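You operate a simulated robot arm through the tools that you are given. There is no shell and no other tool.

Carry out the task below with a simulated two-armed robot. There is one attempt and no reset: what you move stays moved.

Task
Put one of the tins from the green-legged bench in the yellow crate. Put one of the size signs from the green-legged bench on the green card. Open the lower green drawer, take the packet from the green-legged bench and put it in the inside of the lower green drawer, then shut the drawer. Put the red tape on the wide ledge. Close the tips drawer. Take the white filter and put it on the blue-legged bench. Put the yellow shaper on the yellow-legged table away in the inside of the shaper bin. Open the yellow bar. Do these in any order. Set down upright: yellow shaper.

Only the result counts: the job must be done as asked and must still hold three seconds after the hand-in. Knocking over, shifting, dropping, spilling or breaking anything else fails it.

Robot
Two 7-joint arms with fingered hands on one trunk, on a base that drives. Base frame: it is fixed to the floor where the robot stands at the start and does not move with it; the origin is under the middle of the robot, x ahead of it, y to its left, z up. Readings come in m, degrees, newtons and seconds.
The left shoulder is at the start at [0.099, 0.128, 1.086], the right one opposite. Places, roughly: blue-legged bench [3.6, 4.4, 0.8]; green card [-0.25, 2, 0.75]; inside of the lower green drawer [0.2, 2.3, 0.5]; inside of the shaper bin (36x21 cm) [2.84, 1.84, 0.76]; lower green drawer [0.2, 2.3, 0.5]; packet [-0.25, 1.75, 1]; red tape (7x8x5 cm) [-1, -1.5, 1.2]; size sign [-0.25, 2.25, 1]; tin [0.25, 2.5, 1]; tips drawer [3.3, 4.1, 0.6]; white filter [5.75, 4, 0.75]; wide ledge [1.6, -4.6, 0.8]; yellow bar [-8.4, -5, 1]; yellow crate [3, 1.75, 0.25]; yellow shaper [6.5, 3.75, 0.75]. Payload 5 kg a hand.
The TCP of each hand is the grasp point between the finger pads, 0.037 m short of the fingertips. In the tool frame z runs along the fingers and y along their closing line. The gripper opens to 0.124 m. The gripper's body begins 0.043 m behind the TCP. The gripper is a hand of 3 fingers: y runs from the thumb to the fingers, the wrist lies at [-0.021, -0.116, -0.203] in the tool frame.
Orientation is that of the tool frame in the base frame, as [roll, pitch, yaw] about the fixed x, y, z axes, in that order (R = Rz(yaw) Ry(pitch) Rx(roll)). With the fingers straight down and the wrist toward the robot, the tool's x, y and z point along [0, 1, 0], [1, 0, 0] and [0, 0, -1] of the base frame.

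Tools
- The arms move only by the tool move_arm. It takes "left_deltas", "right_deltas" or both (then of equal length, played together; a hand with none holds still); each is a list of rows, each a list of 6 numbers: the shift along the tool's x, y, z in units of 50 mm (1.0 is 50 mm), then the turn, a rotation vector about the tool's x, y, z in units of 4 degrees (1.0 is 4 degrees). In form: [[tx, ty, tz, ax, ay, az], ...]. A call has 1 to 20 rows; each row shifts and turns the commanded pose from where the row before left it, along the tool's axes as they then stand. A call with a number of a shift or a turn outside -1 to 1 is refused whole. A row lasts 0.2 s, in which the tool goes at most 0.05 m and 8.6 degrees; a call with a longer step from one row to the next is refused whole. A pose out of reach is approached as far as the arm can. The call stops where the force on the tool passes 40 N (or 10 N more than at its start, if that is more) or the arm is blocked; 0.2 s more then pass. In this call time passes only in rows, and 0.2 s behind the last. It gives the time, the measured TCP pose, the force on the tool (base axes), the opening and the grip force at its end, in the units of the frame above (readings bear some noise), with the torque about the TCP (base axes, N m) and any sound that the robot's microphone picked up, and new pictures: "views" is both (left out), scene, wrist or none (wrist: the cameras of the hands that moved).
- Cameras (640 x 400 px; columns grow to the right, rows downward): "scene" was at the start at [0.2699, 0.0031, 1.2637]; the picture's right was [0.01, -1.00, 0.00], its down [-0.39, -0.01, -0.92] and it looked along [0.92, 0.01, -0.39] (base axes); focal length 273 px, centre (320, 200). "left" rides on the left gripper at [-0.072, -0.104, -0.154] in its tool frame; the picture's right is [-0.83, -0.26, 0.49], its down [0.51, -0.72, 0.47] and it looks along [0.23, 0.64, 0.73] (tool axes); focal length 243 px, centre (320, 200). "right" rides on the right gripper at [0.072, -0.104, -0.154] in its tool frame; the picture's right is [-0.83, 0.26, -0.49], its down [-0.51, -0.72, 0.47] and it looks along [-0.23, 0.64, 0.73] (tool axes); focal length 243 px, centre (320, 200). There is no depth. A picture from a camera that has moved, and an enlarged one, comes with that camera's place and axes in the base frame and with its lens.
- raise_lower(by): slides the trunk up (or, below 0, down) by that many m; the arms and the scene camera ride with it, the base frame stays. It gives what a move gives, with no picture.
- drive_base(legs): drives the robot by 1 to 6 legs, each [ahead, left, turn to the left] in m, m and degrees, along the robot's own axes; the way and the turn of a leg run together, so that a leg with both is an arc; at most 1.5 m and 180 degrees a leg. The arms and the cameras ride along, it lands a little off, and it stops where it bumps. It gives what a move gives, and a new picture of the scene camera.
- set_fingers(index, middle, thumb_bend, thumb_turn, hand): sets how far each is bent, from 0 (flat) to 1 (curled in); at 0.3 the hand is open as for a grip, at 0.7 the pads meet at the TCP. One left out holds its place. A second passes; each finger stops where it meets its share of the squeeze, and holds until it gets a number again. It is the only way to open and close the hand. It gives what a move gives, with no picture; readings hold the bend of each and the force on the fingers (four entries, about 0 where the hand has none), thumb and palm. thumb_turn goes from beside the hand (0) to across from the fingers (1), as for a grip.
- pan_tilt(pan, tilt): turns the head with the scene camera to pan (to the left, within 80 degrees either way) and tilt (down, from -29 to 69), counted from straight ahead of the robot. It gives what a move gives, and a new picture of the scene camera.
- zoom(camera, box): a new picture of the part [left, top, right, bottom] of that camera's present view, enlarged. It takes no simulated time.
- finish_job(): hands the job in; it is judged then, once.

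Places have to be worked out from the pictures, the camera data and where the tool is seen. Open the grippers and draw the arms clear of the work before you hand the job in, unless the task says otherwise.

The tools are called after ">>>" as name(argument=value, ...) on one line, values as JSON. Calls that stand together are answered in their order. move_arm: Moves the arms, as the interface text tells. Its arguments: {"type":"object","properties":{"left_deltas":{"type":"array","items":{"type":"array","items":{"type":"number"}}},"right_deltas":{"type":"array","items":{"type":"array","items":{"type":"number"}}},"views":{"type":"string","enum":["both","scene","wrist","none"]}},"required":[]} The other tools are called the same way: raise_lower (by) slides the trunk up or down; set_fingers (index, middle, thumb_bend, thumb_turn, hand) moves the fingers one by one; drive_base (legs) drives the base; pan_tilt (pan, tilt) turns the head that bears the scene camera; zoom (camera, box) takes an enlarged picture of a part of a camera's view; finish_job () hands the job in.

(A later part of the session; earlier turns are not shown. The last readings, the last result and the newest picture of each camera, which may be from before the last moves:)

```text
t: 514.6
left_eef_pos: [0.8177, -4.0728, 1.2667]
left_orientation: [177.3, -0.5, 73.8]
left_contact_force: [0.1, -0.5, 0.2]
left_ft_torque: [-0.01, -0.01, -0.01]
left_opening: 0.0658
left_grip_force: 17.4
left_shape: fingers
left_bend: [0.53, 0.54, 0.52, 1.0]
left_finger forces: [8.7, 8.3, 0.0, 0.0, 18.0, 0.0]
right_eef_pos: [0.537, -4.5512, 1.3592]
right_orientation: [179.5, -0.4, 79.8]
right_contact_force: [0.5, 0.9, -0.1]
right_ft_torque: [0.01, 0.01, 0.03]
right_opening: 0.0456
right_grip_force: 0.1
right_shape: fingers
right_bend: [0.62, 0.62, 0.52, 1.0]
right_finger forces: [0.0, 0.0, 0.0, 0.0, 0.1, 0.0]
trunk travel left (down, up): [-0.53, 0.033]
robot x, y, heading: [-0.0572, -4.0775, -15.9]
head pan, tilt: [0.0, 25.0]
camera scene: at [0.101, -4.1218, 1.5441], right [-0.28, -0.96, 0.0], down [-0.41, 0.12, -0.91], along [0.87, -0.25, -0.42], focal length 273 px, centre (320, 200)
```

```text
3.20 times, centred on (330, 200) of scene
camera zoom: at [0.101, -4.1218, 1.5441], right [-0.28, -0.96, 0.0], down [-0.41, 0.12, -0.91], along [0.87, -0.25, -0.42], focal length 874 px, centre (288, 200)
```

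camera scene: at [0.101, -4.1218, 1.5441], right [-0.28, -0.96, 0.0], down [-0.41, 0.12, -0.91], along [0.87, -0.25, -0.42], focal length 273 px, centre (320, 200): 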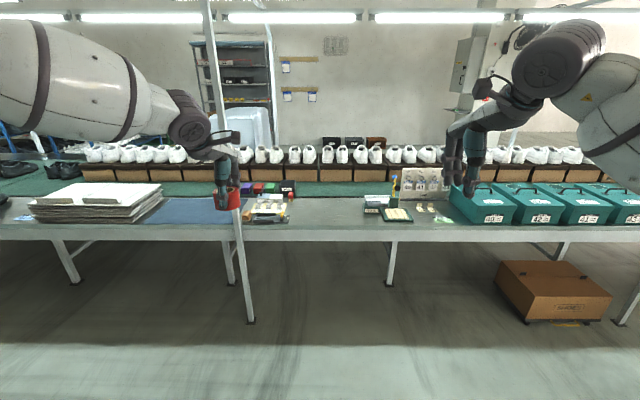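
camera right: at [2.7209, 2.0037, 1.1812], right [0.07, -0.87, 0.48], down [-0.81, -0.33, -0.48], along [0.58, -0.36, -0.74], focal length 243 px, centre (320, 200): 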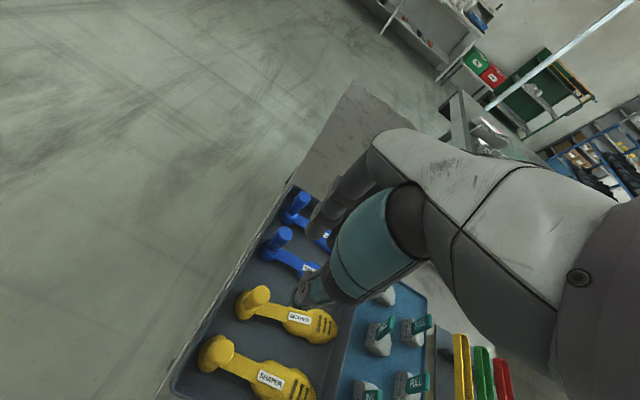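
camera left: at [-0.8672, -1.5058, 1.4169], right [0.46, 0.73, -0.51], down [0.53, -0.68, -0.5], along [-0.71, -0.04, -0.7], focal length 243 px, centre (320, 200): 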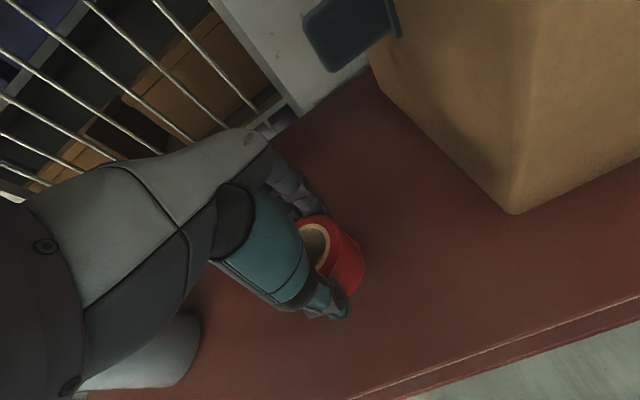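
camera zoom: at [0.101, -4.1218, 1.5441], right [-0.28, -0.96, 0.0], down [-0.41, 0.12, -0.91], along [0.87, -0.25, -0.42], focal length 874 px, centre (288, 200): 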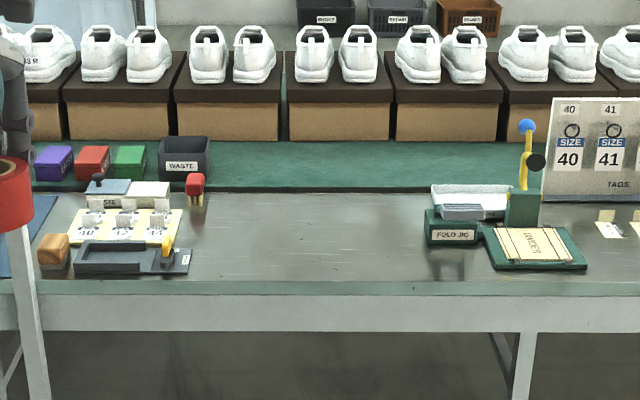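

The metallic surface between the tray and the fold jig is free. Shift right 0.32 m and drive in 0.74 m so the left hand is above it.

>>> drive_base(legs=[[0, -0.32, 0], [0.72, 0, 0]])

>>> pan_tilt(pan=15, tilt=45)

```text
t: 521.6
left_eef_pos: [1.4242, -4.564, 1.2682]
left_orientation: [177.2, -0.5, 74.3]
left_contact_force: [0.5, 0.3, -1.0]
left_ft_torque: [-0.01, 0.0, -0.01]
left_opening: 0.0662
left_grip_force: 17.4
left_shape: fingers
left_bend: [0.53, 0.54, 0.52, 1.0]
left_finger forces: [8.8, 8.3, 0.1, 0.0, 18.0, 0.0]
right_eef_pos: [1.1477, -5.0441, 1.3605]
right_orientation: [179.6, -0.5, 80.4]
right_contact_force: [-0.4, -0.2, 1.0]
right_ft_torque: [-0.01, -0.01, -0.05]
right_opening: 0.0459
right_grip_force: 0.1
right_shape: fingers
right_bend: [0.62, 0.62, 0.52, 1.0]
right_finger forces: [0.0, 0.0, 0.0, 0.0, 0.1, 0.0]
trunk travel left (down, up): [-0.53, 0.033]
robot x, y, heading: [0.5528, -4.5792, -15.5]
head pan, tilt: [0.0, 25.0]
camera scene: at [0.7066, -4.6206, 1.5445], right [-0.27, -0.96, 0.0], down [-0.41, 0.11, -0.91], along [0.87, -0.24, -0.42], focal length 273 px, centre (320, 200)
```

scene: 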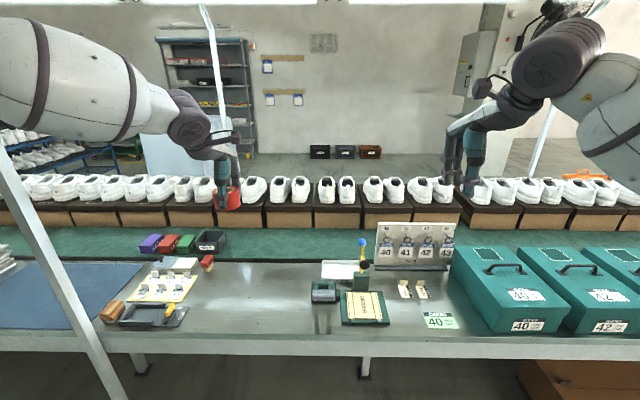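

```text
t: 522.4
left_eef_pos: [1.4256, -4.5641, 1.2661]
left_orientation: [177.3, -0.4, 74.3]
left_contact_force: [-0.4, 0.0, -0.4]
left_ft_torque: [0.0, -0.01, 0.04]
left_opening: 0.0658
left_grip_force: 18.0
left_shape: fingers
left_bend: [0.53, 0.54, 0.52, 1.0]
left_finger forces: [8.9, 8.4, 0.1, 0.0, 17.9, 0.0]
right_eef_pos: [1.1494, -5.0447, 1.3598]
right_orientation: [179.6, -0.5, 80.4]
right_contact_force: [1.2, 1.1, 0.1]
right_ft_torque: [0.01, -0.02, 0.01]
right_opening: 0.0457
right_grip_force: 0.0
right_shape: fingers
right_bend: [0.62, 0.62, 0.52, 1.0]
right_finger forces: [0.0, 0.0, 0.0, 0.0, 0.0, 0.0]
trunk travel left (down, up): [-0.53, 0.033]
robot x, y, heading: [0.5544, -4.5765, -15.4]
head pan, tilt: [15.0, 45.0]
camera scene: at [0.7014, -4.5973, 1.5135], right [-0.01, -1.0, 0.0], down [-0.71, 0.01, -0.71], along [0.71, -0.01, -0.71], focal length 273 px, centre (320, 200)
```

scene: 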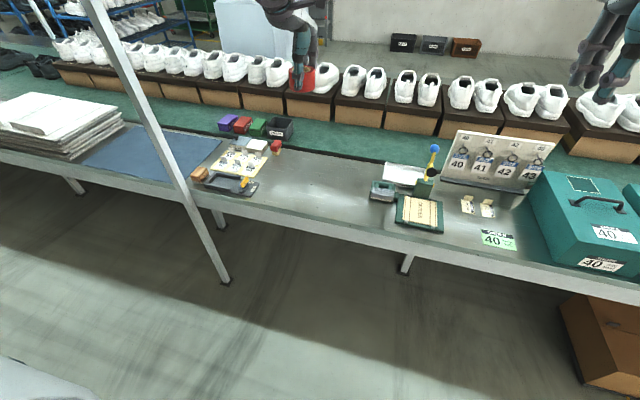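

Lower the trunk 0.2 m, then move the tape over the free spot at (1.48,-4.59).

>>> raise_lower(by=-0.2)

>>> move_arm(left_deltas=[[-0.1, 0.6, 0.5, 0, 0, 0], [-0.1, 0.6, 0.6, 0, 0, 0], [0, 0, 0.9, 0, 0, 0]], views="both")

```text
t: 524.6
left_eef_pos: [1.4258, -4.5644, 1.0679]
left_orientation: [177.3, -0.5, 74.3]
left_contact_force: [-0.2, -0.6, -1.6]
left_ft_torque: [0.0, -0.03, 0.03]
left_opening: 0.0661
left_grip_force: 17.2
left_shape: fingers
left_bend: [0.53, 0.54, 0.52, 1.0]
left_finger forces: [8.8, 8.3, 0.0, 0.0, 17.9, 0.0]
right_eef_pos: [1.1495, -5.0449, 1.16]
right_orientation: [179.6, -0.5, 80.4]
right_contact_force: [1.1, 0.3, -0.6]
right_ft_torque: [0.0, -0.03, -0.03]
right_opening: 0.0456
right_grip_force: 0.1
right_shape: fingers
right_bend: [0.62, 0.62, 0.52, 1.0]
right_finger forces: [0.1, 0.1, 0.0, 0.0, 0.0, 0.0]
trunk travel left (down, up): [-0.33, 0.233]
robot x, y, heading: [0.5502, -4.5791, -15.1]
head pan, tilt: [15.0, 45.0]
```

```text
t: 525.4
left_eef_pos: [1.4876, -4.5865, 0.9655]
left_orientation: [177.2, -0.4, 74.4]
left_contact_force: [0.4, 0.3, -1.0]
left_ft_torque: [-0.01, 0.05, -0.02]
left_opening: 0.066
left_grip_force: 17.6
left_shape: fingers
left_bend: [0.53, 0.54, 0.52, 1.0]
left_finger forces: [8.8, 8.4, 0.0, 0.0, 18.1, 0.0]
right_eef_pos: [1.1504, -5.0429, 1.1597]
right_orientation: [179.7, -0.5, 80.4]
right_contact_force: [-0.7, -0.2, 0.2]
right_ft_torque: [0.01, 0.01, 0.01]
right_opening: 0.0457
right_grip_force: 0.0
right_shape: fingers
right_bend: [0.62, 0.62, 0.52, 1.0]
right_finger forces: [0.0, 0.0, 0.0, 0.0, 0.0, 0.0]
trunk travel left (down, up): [-0.33, 0.233]
robot x, y, heading: [0.5529, -4.5823, -15.3]
head pan, tilt: [15.0, 45.0]
camera scene: at [0.7914, -4.621, 1.2857], right [-0.01, -1.0, 0.0], down [-0.71, 0.0, -0.71], along [0.71, -0.01, -0.71], focal length 273 px, centre (320, 200)
camera left: at [1.3579, -4.626, 1.1142], right [-0.45, -0.73, -0.51], down [-0.53, 0.68, -0.5], along [0.71, 0.05, -0.7], focal length 243 px, centre (320, 200)
```

scene: 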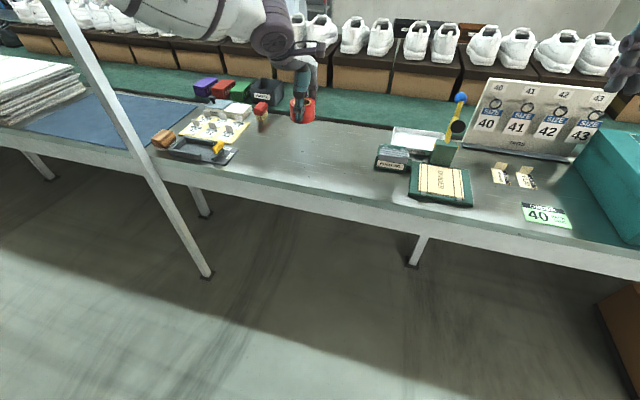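
left: 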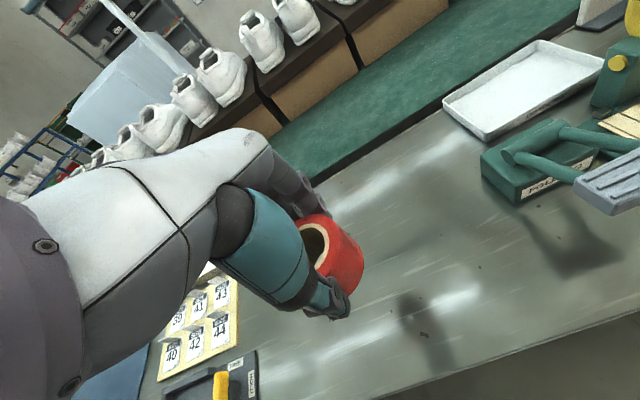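

Lower the tape to the surface.

>>> move_arm(left_deltas=[[0, 0, 0.7, 0, 0, 0], [0, 0, 0.7, 0, 0, 0], [0, 0, 0.4, 0, 0, 0]], views="wrist")

```text
t: 526.2
left_eef_pos: [1.4889, -4.5901, 0.8789]
left_orientation: [177.3, -0.4, 74.3]
left_contact_force: [0.8, 0.5, -1.2]
left_ft_torque: [0.01, -0.01, 0.01]
left_opening: 0.0658
left_grip_force: 18.3
left_shape: fingers
left_bend: [0.53, 0.54, 0.52, 1.0]
left_finger forces: [9.0, 8.4, 0.0, 0.1, 17.9, 0.0]
right_eef_pos: [1.1499, -5.0445, 1.1581]
right_orientation: [179.6, -0.6, 80.4]
right_contact_force: [0.3, 0.3, 0.3]
right_ft_torque: [-0.01, -0.04, -0.01]
right_opening: 0.0457
right_grip_force: 0.0
right_shape: fingers
right_bend: [0.62, 0.62, 0.52, 1.0]
right_finger forces: [0.0, 0.0, 0.0, 0.0, 0.0, 0.1]
trunk travel left (down, up): [-0.33, 0.233]
robot x, y, heading: [0.5512, -4.5775, -15.5]
head pan, tilt: [15.0, 45.0]
camera left: at [1.3603, -4.6298, 1.0271], right [-0.45, -0.73, -0.51], down [-0.53, 0.68, -0.5], along [0.71, 0.05, -0.7], focal length 243 px, centre (320, 200)
```

left: 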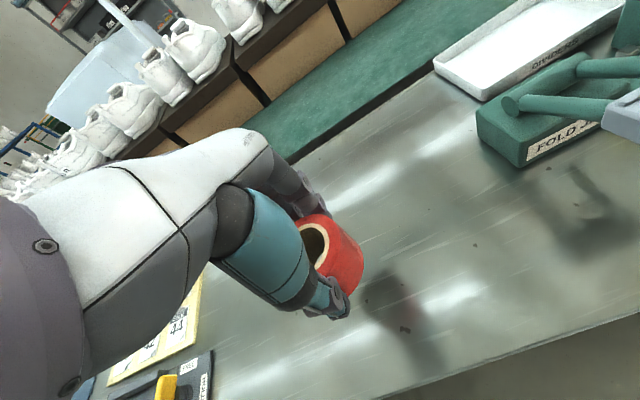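

>>> move_arm(left_deltas=[[0, 0, 0.2, 0, 0, 0], [0, 0, 0.15, 0, 0, 0]], views="none")

```text
t: 526.8
left_eef_pos: [1.4903, -4.59, 0.8606]
left_orientation: [177.2, -0.4, 74.3]
left_contact_force: [0.4, 0.1, -0.7]
left_ft_torque: [0.0, 0.0, 0.01]
left_opening: 0.0657
left_grip_force: 18.3
left_shape: fingers
left_bend: [0.53, 0.54, 0.52, 1.0]
left_finger forces: [9.0, 8.3, 0.1, 0.0, 17.8, 0.0]
right_eef_pos: [1.1496, -5.0447, 1.16]
right_orientation: [179.7, -0.5, 80.3]
right_contact_force: [0.1, -1.3, 0.3]
right_ft_torque: [0.01, -0.03, -0.01]
right_opening: 0.046
right_grip_force: 0.0
right_shape: fingers
right_bend: [0.62, 0.62, 0.52, 1.0]
right_finger forces: [0.0, 0.0, 0.0, 0.1, 0.0, 0.0]
trunk travel left (down, up): [-0.33, 0.233]
robot x, y, heading: [0.5522, -4.5789, -15.4]
head pan, tilt: [15.0, 45.0]
```

>>> move_arm(left_deltas=[[0, 0, 0.14, 0, 0, 0], [0, 0, 0.1, 0, 0, 0]], views="none")

```text
t: 527.4
left_eef_pos: [1.4901, -4.5914, 0.8499]
left_orientation: [177.3, -0.6, 74.4]
left_contact_force: [0.0, -0.1, -0.4]
left_ft_torque: [-0.04, 0.02, 0.04]
left_opening: 0.0656
left_grip_force: 18.3
left_shape: fingers
left_bend: [0.53, 0.54, 0.52, 1.0]
left_finger forces: [9.0, 8.3, 0.0, 0.0, 17.9, 0.1]
right_eef_pos: [1.1497, -5.0455, 1.16]
right_orientation: [179.7, -0.6, 80.5]
right_contact_force: [-0.1, 0.2, -1.1]
right_ft_torque: [-0.03, 0.01, 0.0]
right_opening: 0.0457
right_grip_force: 0.1
right_shape: fingers
right_bend: [0.62, 0.62, 0.52, 1.0]
right_finger forces: [0.1, 0.0, 0.1, 0.0, 0.0, 0.0]
trunk travel left (down, up): [-0.33, 0.233]
robot x, y, heading: [0.5515, -4.5816, -15.8]
head pan, tilt: [15.0, 45.0]
```

>>> move_arm(left_deltas=[[0, 0, 0.12, 0, 0, 0], [0, 0, 0.1, 0, 0, 0]], views="wrist")

```text
t: 528.0
left_eef_pos: [1.4915, -4.5897, 0.839]
left_orientation: [177.3, -0.5, 74.3]
left_contact_force: [-0.1, 0.6, -0.8]
left_ft_torque: [-0.04, -0.02, -0.01]
left_opening: 0.0655
left_grip_force: 17.8
left_shape: fingers
left_bend: [0.53, 0.54, 0.52, 1.0]
left_finger forces: [9.0, 8.4, 0.0, 0.1, 17.9, 0.0]
right_eef_pos: [1.1488, -5.0449, 1.16]
right_orientation: [179.6, -0.5, 80.4]
right_contact_force: [0.2, -0.3, -0.1]
right_ft_torque: [0.02, 0.05, -0.01]
right_opening: 0.0458
right_grip_force: 0.0
right_shape: fingers
right_bend: [0.62, 0.62, 0.52, 1.0]
right_finger forces: [0.0, 0.1, 0.0, 0.0, 0.1, 0.0]
trunk travel left (down, up): [-0.33, 0.233]
robot x, y, heading: [0.5519, -4.5751, -15.4]
head pan, tilt: [15.0, 45.0]
camera left: at [1.3626, -4.6301, 0.9884], right [-0.45, -0.73, -0.51], down [-0.53, 0.68, -0.5], along [0.71, 0.05, -0.7], focal length 243 px, centre (320, 200)
```

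left: 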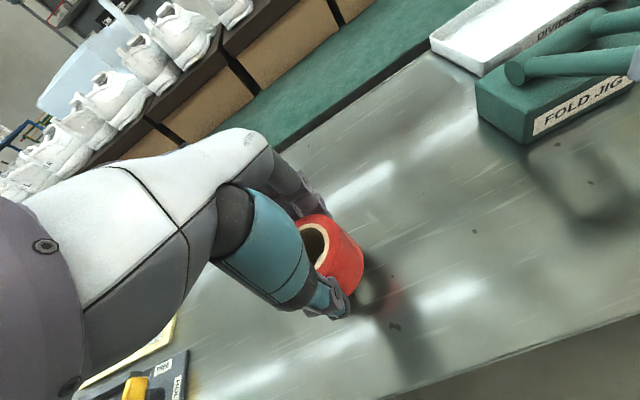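

Reflection shows the surface is close. Continue in small steps.

>>> move_arm(left_deltas=[[0, 0, 0.12, 0, 0, 0], [0, 0, 0.12, 0, 0, 0]], views="none")

```text
t: 528.6
left_eef_pos: [1.4922, -4.5907, 0.8281]
left_orientation: [177.4, -0.5, 74.4]
left_contact_force: [0.0, -0.7, -1.8]
left_ft_torque: [-0.02, -0.01, -0.02]
left_opening: 0.0659
left_grip_force: 17.8
left_shape: fingers
left_bend: [0.53, 0.54, 0.52, 1.0]
left_finger forces: [9.0, 8.5, 0.0, 0.1, 17.9, 0.1]
right_eef_pos: [1.1499, -5.0446, 1.1588]
right_orientation: [179.7, -0.5, 80.5]
right_contact_force: [0.5, 0.4, 0.1]
right_ft_torque: [0.03, -0.03, 0.02]
right_opening: 0.0458
right_grip_force: 0.1
right_shape: fingers
right_bend: [0.62, 0.62, 0.52, 1.0]
right_finger forces: [0.1, 0.0, 0.1, 0.0, 0.1, 0.0]
trunk travel left (down, up): [-0.33, 0.233]
robot x, y, heading: [0.5511, -4.5804, -15.7]
head pan, tilt: [15.0, 45.0]
```

>>> move_arm(left_deltas=[[0, 0, 0.12, 0, 0, 0], [0, 0, 0.12, 0, 0, 0]], views="wrist")

```text
t: 529.2
left_eef_pos: [1.4944, -4.5909, 0.8134]
left_orientation: [177.3, -0.3, 74.4]
left_contact_force: [-0.1, -0.4, -1.3]
left_ft_torque: [0.01, 0.0, 0.0]
left_opening: 0.0657
left_grip_force: 17.8
left_shape: fingers
left_bend: [0.53, 0.54, 0.52, 1.0]
left_finger forces: [9.0, 8.3, 0.0, 0.0, 17.9, 0.1]
right_eef_pos: [1.1496, -5.0445, 1.1596]
right_orientation: [179.7, -0.5, 80.4]
right_contact_force: [0.0, 0.7, 0.4]
right_ft_torque: [0.03, 0.03, -0.04]
right_opening: 0.0461
right_grip_force: 0.0
right_shape: fingers
right_bend: [0.62, 0.62, 0.52, 1.0]
right_finger forces: [0.0, 0.1, 0.1, 0.0, 0.0, 0.1]
trunk travel left (down, up): [-0.33, 0.233]
robot x, y, heading: [0.5482, -4.5813, -15.5]
head pan, tilt: [15.0, 45.0]
camera left: at [1.3644, -4.6301, 0.9627], right [-0.45, -0.73, -0.51], down [-0.54, 0.68, -0.5], along [0.71, 0.05, -0.7], focal length 243 px, centre (320, 200)
```

left: 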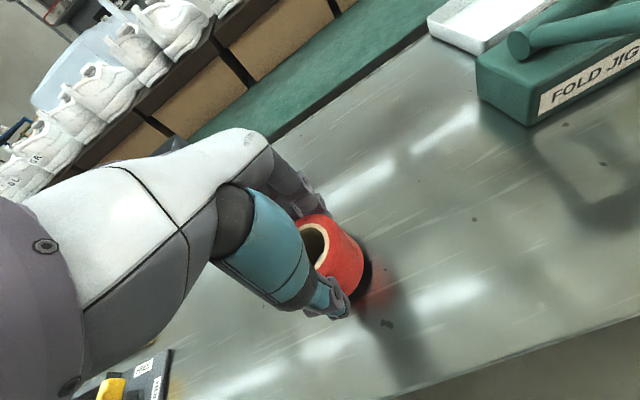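

>>> move_arm(left_deltas=[[0, 0, 0.1, 0, 0, 0], [0, 0, 0.1, 0, 0, 0]], views="none")

```text
t: 529.8
left_eef_pos: [1.4935, -4.591, 0.8038]
left_orientation: [177.4, -0.6, 74.4]
left_contact_force: [-0.3, 0.1, -1.5]
left_ft_torque: [0.0, 0.0, -0.03]
left_opening: 0.0657
left_grip_force: 17.5
left_shape: fingers
left_bend: [0.53, 0.54, 0.52, 1.0]
left_finger forces: [9.1, 8.4, 0.0, 0.1, 17.9, 0.0]
right_eef_pos: [1.1494, -5.0433, 1.1591]
right_orientation: [179.5, -0.5, 80.4]
right_contact_force: [0.1, 0.2, 0.8]
right_ft_torque: [0.0, 0.01, 0.01]
right_opening: 0.046
right_grip_force: 0.1
right_shape: fingers
right_bend: [0.62, 0.62, 0.52, 1.0]
right_finger forces: [0.0, 0.1, 0.0, 0.0, 0.0, 0.0]
trunk travel left (down, up): [-0.33, 0.233]
robot x, y, heading: [0.5545, -4.5774, -15.6]
head pan, tilt: [15.0, 45.0]
```

>>> move_arm(left_deltas=[[0, 0, 0.1, 0, 0, 0], [0, 0, 0.1, 0, 0, 0]], views="wrist")

```text
t: 530.4
left_eef_pos: [1.4926, -4.5919, 0.8018]
left_orientation: [176.9, -0.3, 74.3]
left_contact_force: [-3.5, 2.0, 27.4]
left_ft_torque: [0.01, -0.24, 0.06]
left_opening: 0.0659
left_grip_force: 21.1
left_shape: fingers
left_bend: [0.53, 0.54, 0.52, 1.0]
left_finger forces: [8.9, 10.6, 0.0, 0.0, 22.6, 0.0]
right_eef_pos: [1.1449, -5.0439, 1.1623]
right_orientation: [179.4, -0.5, 80.4]
right_contact_force: [-0.4, 0.1, -0.1]
right_ft_torque: [0.02, 0.03, -0.01]
right_opening: 0.0455
right_grip_force: 0.1
right_shape: fingers
right_bend: [0.62, 0.62, 0.52, 1.0]
right_finger forces: [0.0, 0.0, 0.1, 0.0, 0.0, 0.0]
trunk travel left (down, up): [-0.33, 0.233]
robot x, y, heading: [0.5548, -4.5812, -15.5]
head pan, tilt: [15.0, 45.0]
camera left: at [1.3632, -4.631, 0.9496], right [-0.45, -0.73, -0.51], down [-0.53, 0.68, -0.51], along [0.72, 0.04, -0.69], focal length 243 px, centre (320, 200)
```

left: 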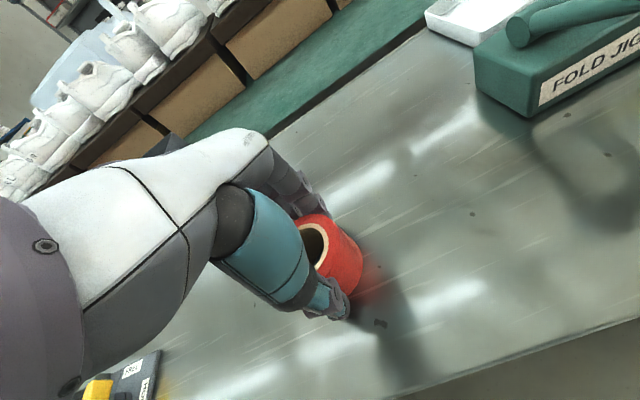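

Contact (27 N) – the tape is on the ledge. Relieve slightly, release and lift.

>>> move_arm(left_deltas=[[0, 0, -0.15, 0, 0, 0]], views="none")

>>> set_fingers(hand="left", index=0.38, middle=0.38, thumb_bend=0.36)

>>> move_arm(left_deltas=[[0, 0, -0.6, 0, 0, 0], [0, 0, -0.9, 0, 0, 0], [0, 0, -0.9, 0, 0, 0], [0, 0, -0.9, 0, 0, 0], [0, 0, -0.9, 0, 0, 0], [0, 0, -0.9, 0, 0, 0]], views="both")

```text
t: 530.8
left_eef_pos: [1.4927, -4.5912, 0.8029]
left_orientation: [177.5, -0.6, 74.3]
left_contact_force: [2.3, -1.6, 6.9]
left_ft_torque: [-0.06, -0.38, -0.02]
left_opening: 0.0658
left_grip_force: 19.8
left_shape: fingers
left_bend: [0.53, 0.54, 0.52, 1.0]
left_finger forces: [10.8, 9.7, 0.0, 0.1, 18.4, 0.0]
right_eef_pos: [1.1474, -5.0454, 1.1594]
right_orientation: [179.7, -0.4, 80.4]
right_contact_force: [0.3, -0.2, 0.3]
right_ft_torque: [0.02, -0.01, 0.01]
right_opening: 0.0456
right_grip_force: 0.2
right_shape: fingers
right_bend: [0.62, 0.62, 0.52, 1.0]
right_finger forces: [0.0, 0.1, 0.0, 0.1, 0.1, 0.0]
trunk travel left (down, up): [-0.33, 0.233]
robot x, y, heading: [0.5528, -4.5815, -15.5]
head pan, tilt: [15.0, 45.0]
```

```text
t: 531.8
left_eef_pos: [1.4928, -4.5914, 0.8032]
left_orientation: [177.4, -0.5, 74.3]
left_contact_force: [0.5, -1.5, 0.3]
left_ft_torque: [0.01, -0.01, 0.0]
left_opening: 0.1073
left_grip_force: 0.1
left_shape: fingers
left_bend: [0.38, 0.38, 0.36, 0.98]
left_finger forces: [0.1, 0.0, 0.1, 0.0, 0.1, 0.0]
right_eef_pos: [1.1499, -5.0435, 1.1593]
right_orientation: [179.5, -0.5, 80.4]
right_contact_force: [0.2, 1.3, -0.6]
right_ft_torque: [0.02, 0.0, -0.02]
right_opening: 0.0458
right_grip_force: 0.0
right_shape: fingers
right_bend: [0.62, 0.62, 0.52, 1.0]
right_finger forces: [0.0, 0.0, 0.0, 0.1, 0.0, 0.2]
trunk travel left (down, up): [-0.33, 0.233]
robot x, y, heading: [0.5548, -4.5835, -15.4]
head pan, tilt: [15.0, 45.0]
```

```text
t: 533.2
left_eef_pos: [1.4798, -4.5882, 1.058]
left_orientation: [177.4, -0.6, 74.2]
left_contact_force: [-0.6, -0.1, -1.1]
left_ft_torque: [0.01, -0.01, -0.02]
left_opening: 0.1073
left_grip_force: 0.1
left_shape: fingers
left_bend: [0.38, 0.38, 0.36, 0.98]
left_finger forces: [0.0, 0.0, 0.0, 0.0, 0.0, 0.1]
right_eef_pos: [1.1475, -5.0454, 1.16]
right_orientation: [179.6, -0.4, 80.4]
right_contact_force: [-0.1, -0.4, -0.1]
right_ft_torque: [0.02, -0.03, -0.01]
right_opening: 0.0457
right_grip_force: 0.1
right_shape: fingers
right_bend: [0.62, 0.62, 0.52, 1.0]
right_finger forces: [0.0, 0.1, 0.0, 0.0, 0.0, 0.1]
trunk travel left (down, up): [-0.33, 0.233]
robot x, y, heading: [0.5502, -4.5792, -15.3]
head pan, tilt: [15.0, 45.0]
camera scene: at [0.789, -4.6219, 1.2862], right [-0.01, -1.0, 0.0], down [-0.71, 0.0, -0.71], along [0.71, -0.01, -0.71], focal length 273 px, centre (320, 200)
camera left: at [1.3511, -4.6276, 1.2069], right [-0.45, -0.73, -0.51], down [-0.53, 0.68, -0.5], along [0.71, 0.05, -0.7], focal length 243 px, centre (320, 200)
```

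scene: 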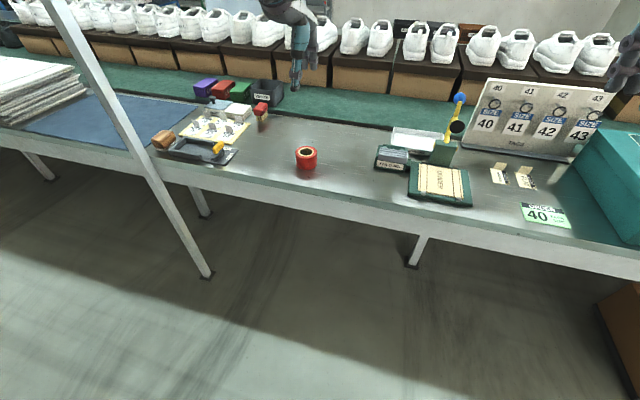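
left: 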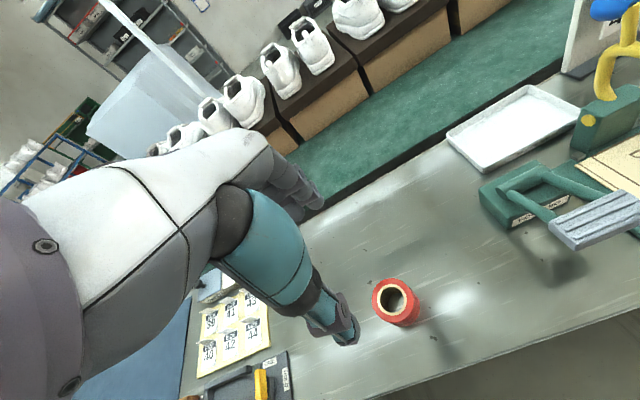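

Tape rests on the wide ledge. Last task: the yellow bar at (-8.4,-5,1). Back away, turn west and look.

>>> move_arm(left_deltas=[[0, -0.5, -0.8, 0, 0, 0], [0, -0.8, -0.5, 0, 0, 0], [0, -0.8, -0.5, 0, 0, 0]], views="none")

>>> drive_base(legs=[[-0.7, 0, 0], [0, 0, 100]])

>>> pan_tilt(pan=70, tilt=10)

```text
t: 534.0
left_eef_pos: [1.3757, -4.5592, 1.1414]
left_orientation: [177.4, -0.5, 74.2]
left_contact_force: [-0.5, 0.5, -0.4]
left_ft_torque: [-0.01, 0.0, 0.03]
left_opening: 0.1076
left_grip_force: 0.0
left_shape: fingers
left_bend: [0.38, 0.38, 0.36, 0.98]
left_finger forces: [0.0, 0.1, 0.0, 0.0, 0.0, 0.0]
right_eef_pos: [1.1474, -5.0443, 1.1601]
right_orientation: [179.5, -0.5, 80.4]
right_contact_force: [-0.1, 0.3, 0.6]
right_ft_torque: [-0.04, 0.02, -0.01]
right_opening: 0.0457
right_grip_force: 0.0
right_shape: fingers
right_bend: [0.62, 0.62, 0.52, 1.0]
right_finger forces: [0.0, 0.0, 0.0, 0.0, 0.1, 0.0]
trunk travel left (down, up): [-0.33, 0.233]
robot x, y, heading: [0.5527, -4.581, -15.4]
head pan, tilt: [15.0, 45.0]
```

```text
t: 542.0
left_eef_pos: [-0.2699, -3.5838, 1.1414]
left_orientation: [177.3, -0.6, 173.6]
left_contact_force: [0.9, 0.6, 0.3]
left_ft_torque: [0.01, 0.01, 0.01]
left_opening: 0.1073
left_grip_force: 0.1
left_shape: fingers
left_bend: [0.38, 0.38, 0.36, 0.98]
left_finger forces: [0.1, 0.0, 0.1, 0.1, 0.0, 0.0]
right_eef_pos: [0.2444, -3.7292, 1.1597]
right_orientation: [179.7, -0.5, 179.7]
right_contact_force: [0.0, 0.7, -0.6]
right_ft_torque: [0.01, 0.0, 0.0]
right_opening: 0.0456
right_grip_force: 0.0
right_shape: fingers
right_bend: [0.62, 0.62, 0.52, 1.0]
right_finger forces: [0.0, 0.0, 0.0, 0.1, 0.1, 0.0]
trunk travel left (down, up): [-0.33, 0.233]
robot x, y, heading: [-0.1183, -4.3924, 84.0]
head pan, tilt: [15.0, 45.0]
camera scene: at [-0.115, -4.1487, 1.2859], right [0.99, 0.15, 0.0], down [0.11, -0.7, -0.71], along [-0.11, 0.7, -0.71], focal length 273 px, centre (320, 200)
```

scene: 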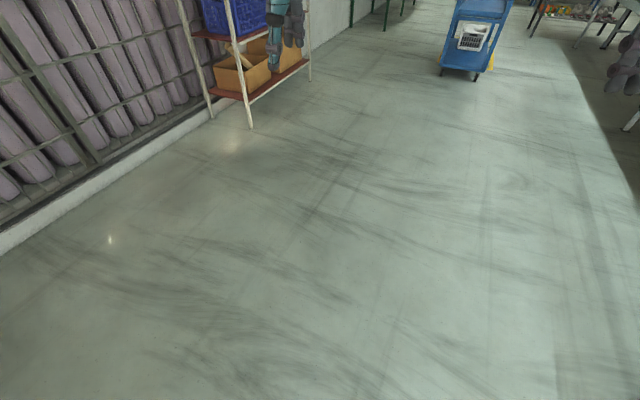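

```text
t: 543.2
left_eef_pos: [-0.2697, -3.5824, 1.1402]
left_orientation: [177.3, -0.5, 173.5]
left_contact_force: [-0.5, -1.4, 0.5]
left_ft_torque: [-0.01, 0.02, -0.01]
left_opening: 0.1075
left_grip_force: 0.1
left_shape: fingers
left_bend: [0.38, 0.38, 0.36, 0.98]
left_finger forces: [0.0, 0.0, 0.0, 0.1, 0.0, 0.1]
right_eef_pos: [0.2436, -3.731, 1.1597]
right_orientation: [179.6, -0.5, 179.7]
right_contact_force: [0.3, -0.3, 0.1]
right_ft_torque: [-0.03, -0.05, 0.0]
right_opening: 0.0457
right_grip_force: 0.1
right_shape: fingers
right_bend: [0.62, 0.62, 0.52, 1.0]
right_finger forces: [0.0, 0.0, 0.0, 0.0, 0.0, 0.0]
trunk travel left (down, up): [-0.33, 0.233]
robot x, y, heading: [-0.12, -4.3948, 83.8]
head pan, tilt: [70.0, 10.0]
camera scene: at [-0.1861, -4.188, 1.3408], right [0.44, 0.9, 0.0], down [0.16, -0.08, -0.98], along [-0.88, 0.44, -0.17], focal length 273 px, centre (320, 200)
```

scene: 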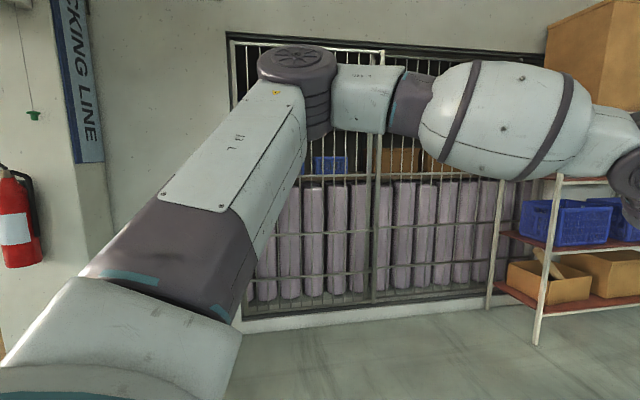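

Turn further left to look west past the pillar.

>>> drive_base(legs=[[0, 0, 100]])

>>> pan_tilt(pan=0, tilt=8)

```text
t: 547.8
left_eef_pos: [-0.8936, -4.6836, 1.1402]
left_orientation: [177.4, -0.5, -86.5]
left_contact_force: [0.0, 0.3, 0.5]
left_ft_torque: [0.01, -0.04, 0.0]
left_opening: 0.1075
left_grip_force: 0.1
left_shape: fingers
left_bend: [0.38, 0.38, 0.36, 0.98]
left_finger forces: [0.0, 0.1, 0.1, 0.0, 0.1, 0.0]
right_eef_pos: [-0.8367, -4.1514, 1.1586]
right_orientation: [179.6, -0.5, -80.4]
right_contact_force: [0.6, 0.1, 0.0]
right_ft_torque: [0.0, 0.03, 0.01]
right_opening: 0.0456
right_grip_force: 0.1
right_shape: fingers
right_bend: [0.62, 0.62, 0.52, 1.0]
right_finger forces: [0.0, 0.0, 0.1, 0.1, 0.0, 0.0]
trunk travel left (down, up): [-0.33, 0.233]
robot x, y, heading: [-0.1216, -4.3922, -176.3]
head pan, tilt: [70.0, 10.0]
camera scene: at [-0.3099, -4.4921, 1.3409], right [-0.96, 0.28, 0.0], down [0.05, 0.17, -0.98], along [-0.27, -0.95, -0.17], focal length 273 px, centre (320, 200)
```

scene: 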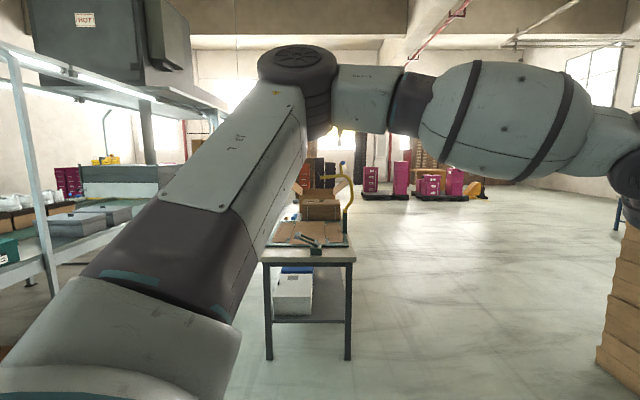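

```text
t: 549.2
left_eef_pos: [-0.8931, -4.6836, 1.1403]
left_orientation: [177.3, -0.5, -86.5]
left_contact_force: [0.0, 0.2, -0.8]
left_ft_torque: [0.02, 0.0, 0.02]
left_opening: 0.1074
left_grip_force: 0.0
left_shape: fingers
left_bend: [0.38, 0.38, 0.36, 0.98]
left_finger forces: [0.0, 0.0, 0.0, 0.0, 0.0, 0.0]
right_eef_pos: [-0.8375, -4.1512, 1.1587]
right_orientation: [179.6, -0.6, -80.4]
right_contact_force: [-0.2, -0.4, 0.2]
right_ft_torque: [0.01, 0.05, 0.01]
right_opening: 0.046
right_grip_force: 0.1
right_shape: fingers
right_bend: [0.62, 0.62, 0.52, 1.0]
right_finger forces: [0.0, 0.0, 0.0, 0.0, 0.0, 0.1]
trunk travel left (down, up): [-0.33, 0.233]
robot x, y, heading: [-0.1235, -4.3927, -176.2]
head pan, tilt: [0.0, 8.0]
camera scene: at [-0.3764, -4.4092, 1.3441], right [-0.07, 1.0, 0.0], down [0.14, 0.01, -0.99], along [-0.99, -0.07, -0.14], focal length 273 px, centre (320, 200)
```

scene: 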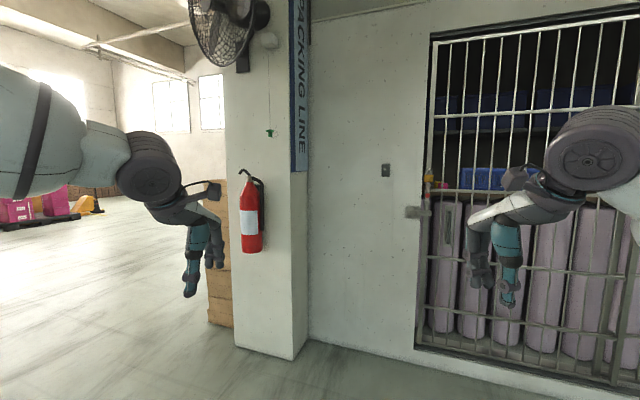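

The pillar blocks the direct way; the open hall is reached by passing south of it. Drive around: first to (-1.3,-5.3), then (-2.2,-6.4).

>>> drive_base(legs=[[0, 0, 34], [1.45, 0, 0], [0, 0, 13], [1.4, 0, 0]])

>>> pan_tilt(pan=-45, tilt=8)

```text
t: 565.2
left_eef_pos: [-2.5329, -7.0032, 1.1403]
left_orientation: [177.2, -0.5, -42.9]
left_contact_force: [0.5, 0.0, -0.2]
left_ft_torque: [-0.03, -0.01, -0.01]
left_opening: 0.1076
left_grip_force: 0.1
left_shape: fingers
left_bend: [0.38, 0.38, 0.36, 0.98]
left_finger forces: [0.0, 0.0, 0.0, 0.1, 0.0, 0.0]
right_eef_pos: [-2.8597, -6.5795, 1.1592]
right_orientation: [179.6, -0.5, -37.0]
right_contact_force: [-0.4, -0.2, 0.6]
right_ft_torque: [-0.02, 0.03, 0.0]
right_opening: 0.0457
right_grip_force: 0.1
right_shape: fingers
right_bend: [0.62, 0.62, 0.52, 1.0]
right_finger forces: [0.1, 0.0, 0.1, 0.0, 0.0, 0.0]
trunk travel left (down, up): [-0.33, 0.233]
robot x, y, heading: [-2.1727, -6.2607, -132.8]
head pan, tilt: [0.0, 8.0]
camera scene: at [-2.3455, -6.449, 1.3442], right [-0.74, 0.68, 0.0], down [0.09, 0.1, -0.99], along [-0.67, -0.73, -0.14], focal length 273 px, centre (320, 200)
```

scene: 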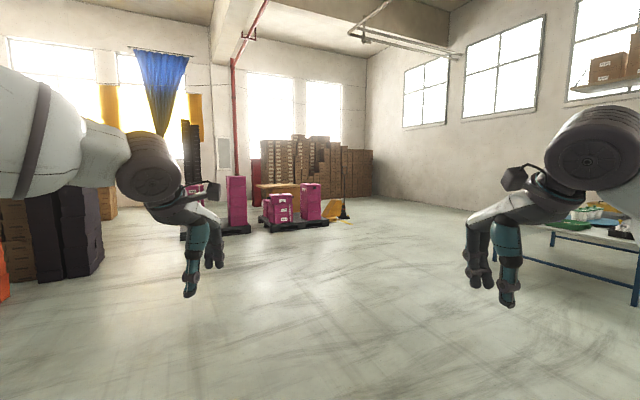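

```text
t: 566.3
left_eef_pos: [-2.5331, -7.0044, 1.1413]
left_orientation: [177.3, -0.5, -43.0]
left_contact_force: [1.1, -0.4, -0.3]
left_ft_torque: [-0.02, -0.01, 0.04]
left_opening: 0.1074
left_grip_force: 0.0
left_shape: fingers
left_bend: [0.38, 0.38, 0.36, 0.98]
left_finger forces: [0.0, 0.0, 0.1, 0.1, 0.0, 0.0]
right_eef_pos: [-2.858, -6.5799, 1.1601]
right_orientation: [179.6, -0.5, -36.8]
right_contact_force: [0.2, -0.3, -0.3]
right_ft_torque: [0.03, 0.01, 0.03]
right_opening: 0.0458
right_grip_force: 0.1
right_shape: fingers
right_bend: [0.62, 0.62, 0.52, 1.0]
right_finger forces: [0.0, 0.0, 0.0, 0.0, 0.0, 0.0]
trunk travel left (down, up): [-0.33, 0.233]
robot x, y, heading: [-2.17, -6.2628, -132.9]
head pan, tilt: [-45.0, 8.0]
camera scene: at [-2.3755, -6.385, 1.3441], right [-0.04, 1.0, 0.0], down [0.14, 0.01, -0.99], along [-0.99, -0.04, -0.14], focal length 273 px, centre (320, 200)
```

scene: 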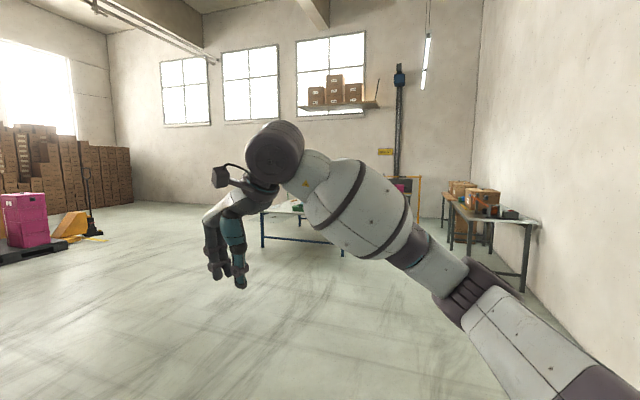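

The yellow bar is by the black hoist at the far end. Turn right and drive along the free corridor toward (-4.6,-5.5), then look.

>>> drive_base(legs=[[0, 0, -64], [1.3, 0, 0], [1.1, 0, 0]])

>>> pan_tilt(pan=0, tilt=10)

```text
t: 580.9
left_eef_pos: [-5.3027, -5.5734, 1.1405]
left_orientation: [177.3, -0.5, -107.1]
left_contact_force: [0.3, 1.2, 0.1]
left_ft_torque: [0.0, 0.01, 0.01]
left_opening: 0.1073
left_grip_force: 0.0
left_shape: fingers
left_bend: [0.38, 0.38, 0.36, 0.98]
left_finger forces: [0.0, 0.0, 0.1, 0.0, 0.0, 0.0]
right_eef_pos: [-5.0649, -5.095, 1.1585]
right_orientation: [179.6, -0.5, -101.0]
right_contact_force: [0.3, -0.2, 0.1]
right_ft_torque: [-0.02, 0.0, -0.01]
right_opening: 0.0455
right_grip_force: 0.1
right_shape: fingers
right_bend: [0.62, 0.62, 0.52, 1.0]
right_finger forces: [0.0, 0.0, 0.0, 0.0, 0.0, 0.1]
trunk travel left (down, up): [-0.33, 0.233]
robot x, y, heading: [-4.4752, -5.5761, 163.7]
head pan, tilt: [-45.0, 8.0]
camera scene: at [-4.679, -5.4441, 1.3442], right [0.88, 0.47, 0.0], down [0.07, -0.12, -0.99], along [-0.47, 0.87, -0.14], focal length 273 px, centre (320, 200)
```

scene: 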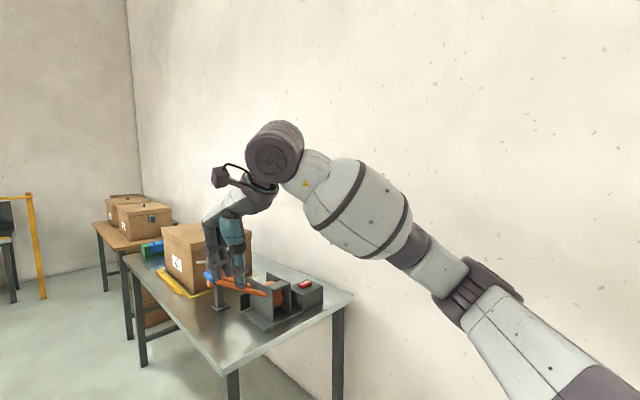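

```text
t: 582.0
left_eef_pos: [-5.3031, -5.5734, 1.1402]
left_orientation: [177.3, -0.5, -107.1]
left_contact_force: [-0.3, -1.1, 0.0]
left_ft_torque: [0.01, -0.06, 0.01]
left_opening: 0.1075
left_grip_force: 0.0
left_shape: fingers
left_bend: [0.38, 0.38, 0.36, 0.98]
left_finger forces: [0.0, 0.0, 0.0, 0.0, 0.0, 0.1]
right_eef_pos: [-5.0635, -5.0952, 1.1602]
right_orientation: [179.7, -0.5, -101.1]
right_contact_force: [0.1, 0.1, -0.5]
right_ft_torque: [0.0, 0.0, -0.01]
right_opening: 0.0457
right_grip_force: 0.2
right_shape: fingers
right_bend: [0.62, 0.62, 0.52, 1.0]
right_finger forces: [0.0, 0.0, 0.1, 0.0, 0.1, 0.0]
trunk travel left (down, up): [-0.33, 0.233]
robot x, y, heading: [-4.4785, -5.5759, 163.3]
head pan, tilt: [0.0, 10.0]
camera scene: at [-4.7246, -5.4987, 1.3409], right [0.29, 0.96, 0.0], down [0.17, -0.05, -0.98], along [-0.94, 0.29, -0.17], focal length 273 px, centre (320, 200)
```

scene: 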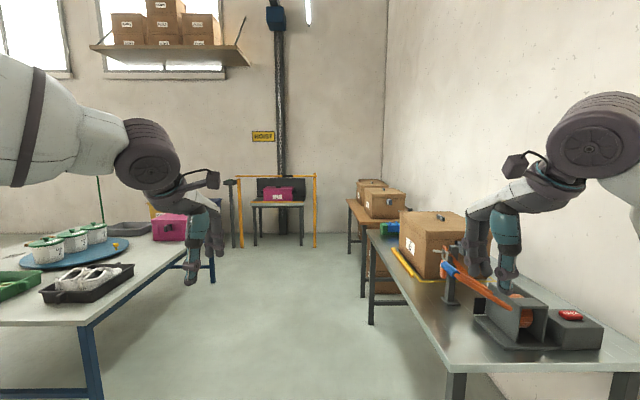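

Zoom on the hoist's yellow barrier.

>>> zoom(camera="scene", box=[215, 120, 345, 260])

```text
2.86 times, centred on (280, 190) of scene
camera zoom: at [-4.7246, -5.4987, 1.3409], right [0.29, 0.96, 0.0], down [0.17, -0.05, -0.98], along [-0.94, 0.29, -0.17], focal length 780 px, centre (434, 229)
```

zoom: 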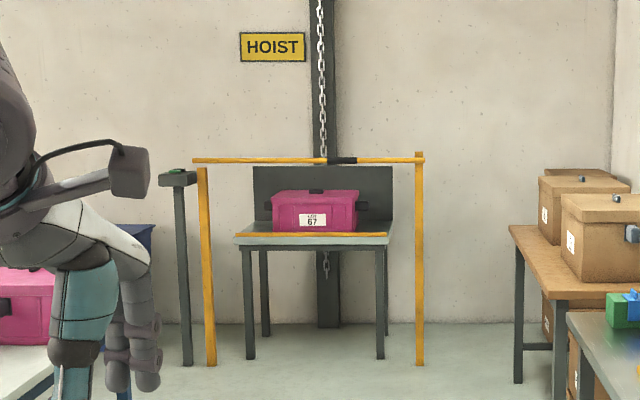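

The yellow bar spans from (-8.60,-5.53) to the north post at (-8.30,-4.50) at z≈1.02. The corridor between the tables is ~1.05 m wide, so raise the trunk to lift the arms above items, shift left 0.24 m and drive forward.

>>> raise_lower(by=0.23)

>>> drive_base(legs=[[0, 0.24, 0.7], [1.3, 0, 0]])

>>> pan_tilt(pan=0, tilt=20)

```text
t: 584.4
left_eef_pos: [-5.3036, -5.5721, 1.3688]
left_orientation: [177.5, -0.6, -107.1]
left_contact_force: [0.1, -0.6, -1.2]
left_ft_torque: [0.0, 0.0, 0.02]
left_opening: 0.1077
left_grip_force: 0.0
left_shape: fingers
left_bend: [0.38, 0.38, 0.36, 0.98]
left_finger forces: [0.0, 0.0, 0.0, 0.0, 0.0, 0.1]
right_eef_pos: [-5.0655, -5.0948, 1.3878]
right_orientation: [179.8, -0.5, -101.0]
right_contact_force: [-0.2, 0.2, 0.2]
right_ft_torque: [0.02, 0.01, -0.03]
right_opening: 0.0458
right_grip_force: 0.0
right_shape: fingers
right_bend: [0.62, 0.62, 0.52, 1.0]
right_finger forces: [0.0, 0.1, 0.0, 0.1, 0.0, 0.0]
trunk travel left (down, up): [-0.56, 0.003]
robot x, y, heading: [-4.4784, -5.5764, 163.2]
head pan, tilt: [0.0, 10.0]
```

```text
t: 593.3
left_eef_pos: [-6.6306, -5.446, 1.3725]
left_orientation: [177.2, -0.5, -106.6]
left_contact_force: [0.7, 0.2, -0.3]
left_ft_torque: [-0.02, 0.01, 0.01]
left_opening: 0.1075
left_grip_force: 0.0
left_shape: fingers
left_bend: [0.38, 0.38, 0.36, 0.98]
left_finger forces: [0.0, 0.1, 0.0, 0.0, 0.1, 0.1]
right_eef_pos: [-6.3958, -4.9631, 1.3913]
right_orientation: [179.5, -0.5, -100.4]
right_contact_force: [0.8, -0.7, 0.9]
right_ft_torque: [-0.02, 0.01, 0.02]
right_opening: 0.046
right_grip_force: 0.1
right_shape: fingers
right_bend: [0.62, 0.62, 0.52, 1.0]
right_finger forces: [0.0, 0.0, 0.1, 0.1, 0.1, 0.0]
trunk travel left (down, up): [-0.56, 0.003]
robot x, y, heading: [-5.8028, -5.4406, 163.5]
head pan, tilt: [0.0, 10.0]
camera scene: at [-5.9261, -5.4015, 1.6018], right [0.28, 0.96, 0.0], down [0.17, -0.05, -0.98], along [-0.95, 0.28, -0.17], focal length 273 px, centre (320, 200)
```

scene: 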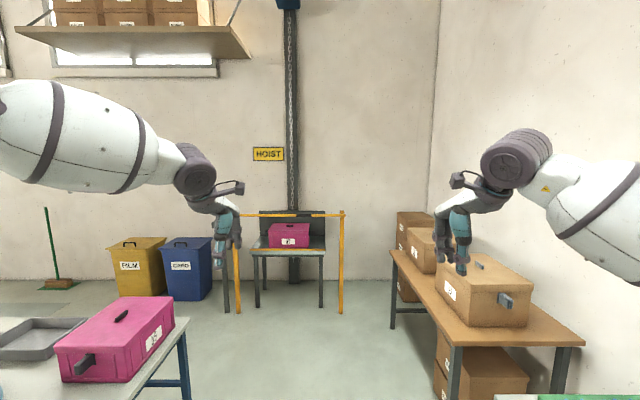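

```text
t: 594.0
left_eef_pos: [-6.6323, -5.4449, 1.3709]
left_orientation: [177.3, -0.4, -106.6]
left_contact_force: [0.1, -0.1, -0.2]
left_ft_torque: [0.02, -0.02, 0.01]
left_opening: 0.1072
left_grip_force: 0.1
left_shape: fingers
left_bend: [0.38, 0.38, 0.36, 0.98]
left_finger forces: [0.0, 0.1, 0.1, 0.0, 0.1, 0.1]
right_eef_pos: [-6.3972, -4.965, 1.3905]
right_orientation: [179.5, -0.5, -100.4]
right_contact_force: [-0.5, 0.2, 0.3]
right_ft_torque: [0.0, -0.03, -0.03]
right_opening: 0.0458
right_grip_force: 0.1
right_shape: fingers
right_bend: [0.62, 0.62, 0.52, 1.0]
right_finger forces: [0.1, 0.0, 0.1, 0.1, 0.0, 0.0]
trunk travel left (down, up): [-0.56, 0.003]
robot x, y, heading: [-5.8048, -5.4363, 163.9]
head pan, tilt: [0.0, 20.0]
camera scene: at [-5.9272, -5.4012, 1.5855], right [0.28, 0.96, 0.0], down [0.33, -0.1, -0.94], along [-0.9, 0.26, -0.34], focal length 273 px, centre (320, 200)
```

scene: 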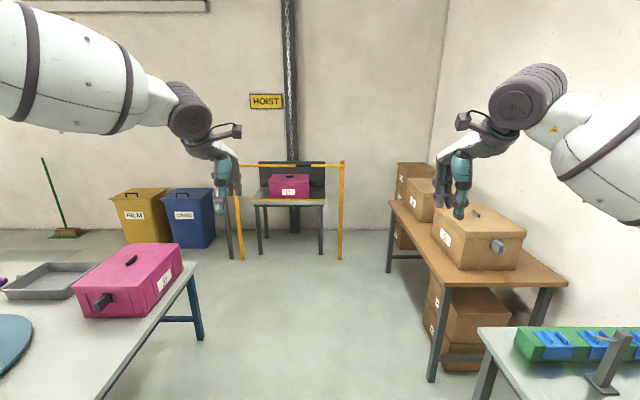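

>>> zoom(camera="scene", box=[200, 130, 370, 270])

```text
2.86 times, centred on (285, 200) of scene
camera zoom: at [-5.9272, -5.4012, 1.5855], right [0.28, 0.96, 0.0], down [0.33, -0.1, -0.94], along [-0.9, 0.26, -0.34], focal length 780 px, centre (420, 200)
```

zoom: 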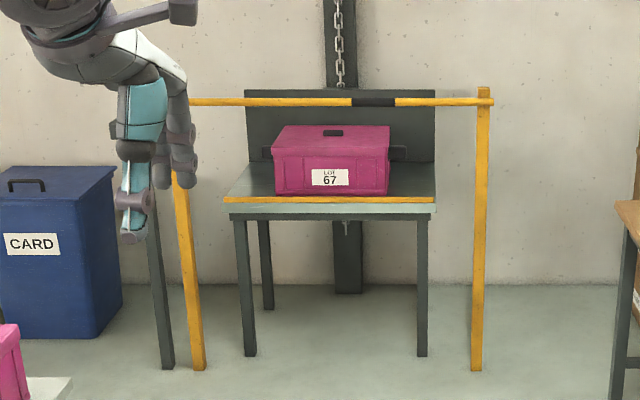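

Drive 0.9 m closer and look at the bar's pivot and rest.

>>> drive_base(legs=[[0.75, 0, 0]])

>>> zoom(camera="scene", box=[180, 130, 420, 290])

```text
t: 598.1
left_eef_pos: [-7.3548, -5.2397, 1.3725]
left_orientation: [177.1, -0.5, -106.4]
left_contact_force: [0.7, 0.9, 0.1]
left_ft_torque: [0.03, -0.01, -0.01]
left_opening: 0.1075
left_grip_force: 0.1
left_shape: fingers
left_bend: [0.38, 0.38, 0.36, 0.98]
left_finger forces: [0.0, 0.1, 0.0, 0.0, 0.1, 0.0]
right_eef_pos: [-7.1213, -4.7577, 1.3913]
right_orientation: [179.5, -0.4, -100.2]
right_contact_force: [-0.2, 0.2, 0.3]
right_ft_torque: [-0.02, -0.01, 0.01]
right_opening: 0.0455
right_grip_force: 0.1
right_shape: fingers
right_bend: [0.62, 0.62, 0.52, 1.0]
right_finger forces: [0.0, 0.0, 0.0, 0.1, 0.1, 0.1]
trunk travel left (down, up): [-0.56, 0.003]
robot x, y, heading: [-6.5331, -5.2313, 163.9]
head pan, tilt: [0.0, 20.0]
camera scene: at [-6.6499, -5.1926, 1.5857], right [0.28, 0.96, 0.0], down [0.33, -0.09, -0.94], along [-0.9, 0.26, -0.34], focal length 273 px, centre (320, 200)
```

scene: 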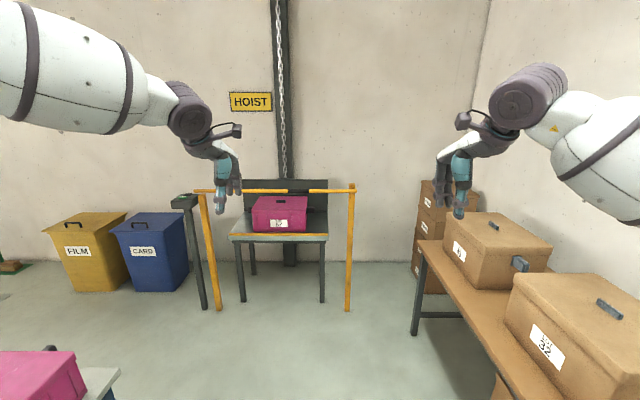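

```text
2.50 times, centred on (300, 210) of scene
camera zoom: at [-6.6499, -5.1926, 1.5857], right [0.28, 0.96, 0.0], down [0.33, -0.09, -0.94], along [-0.9, 0.26, -0.34], focal length 683 px, centre (370, 175)
```

zoom: 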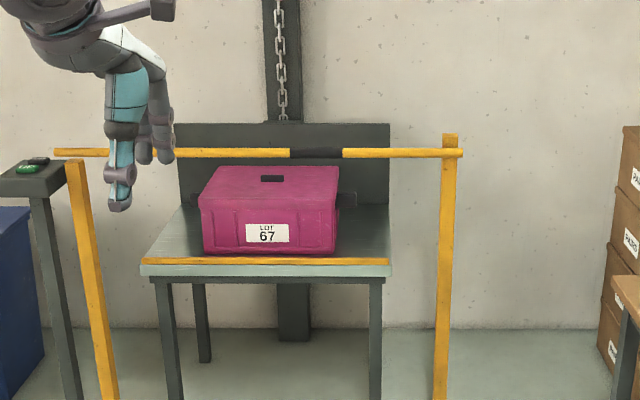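

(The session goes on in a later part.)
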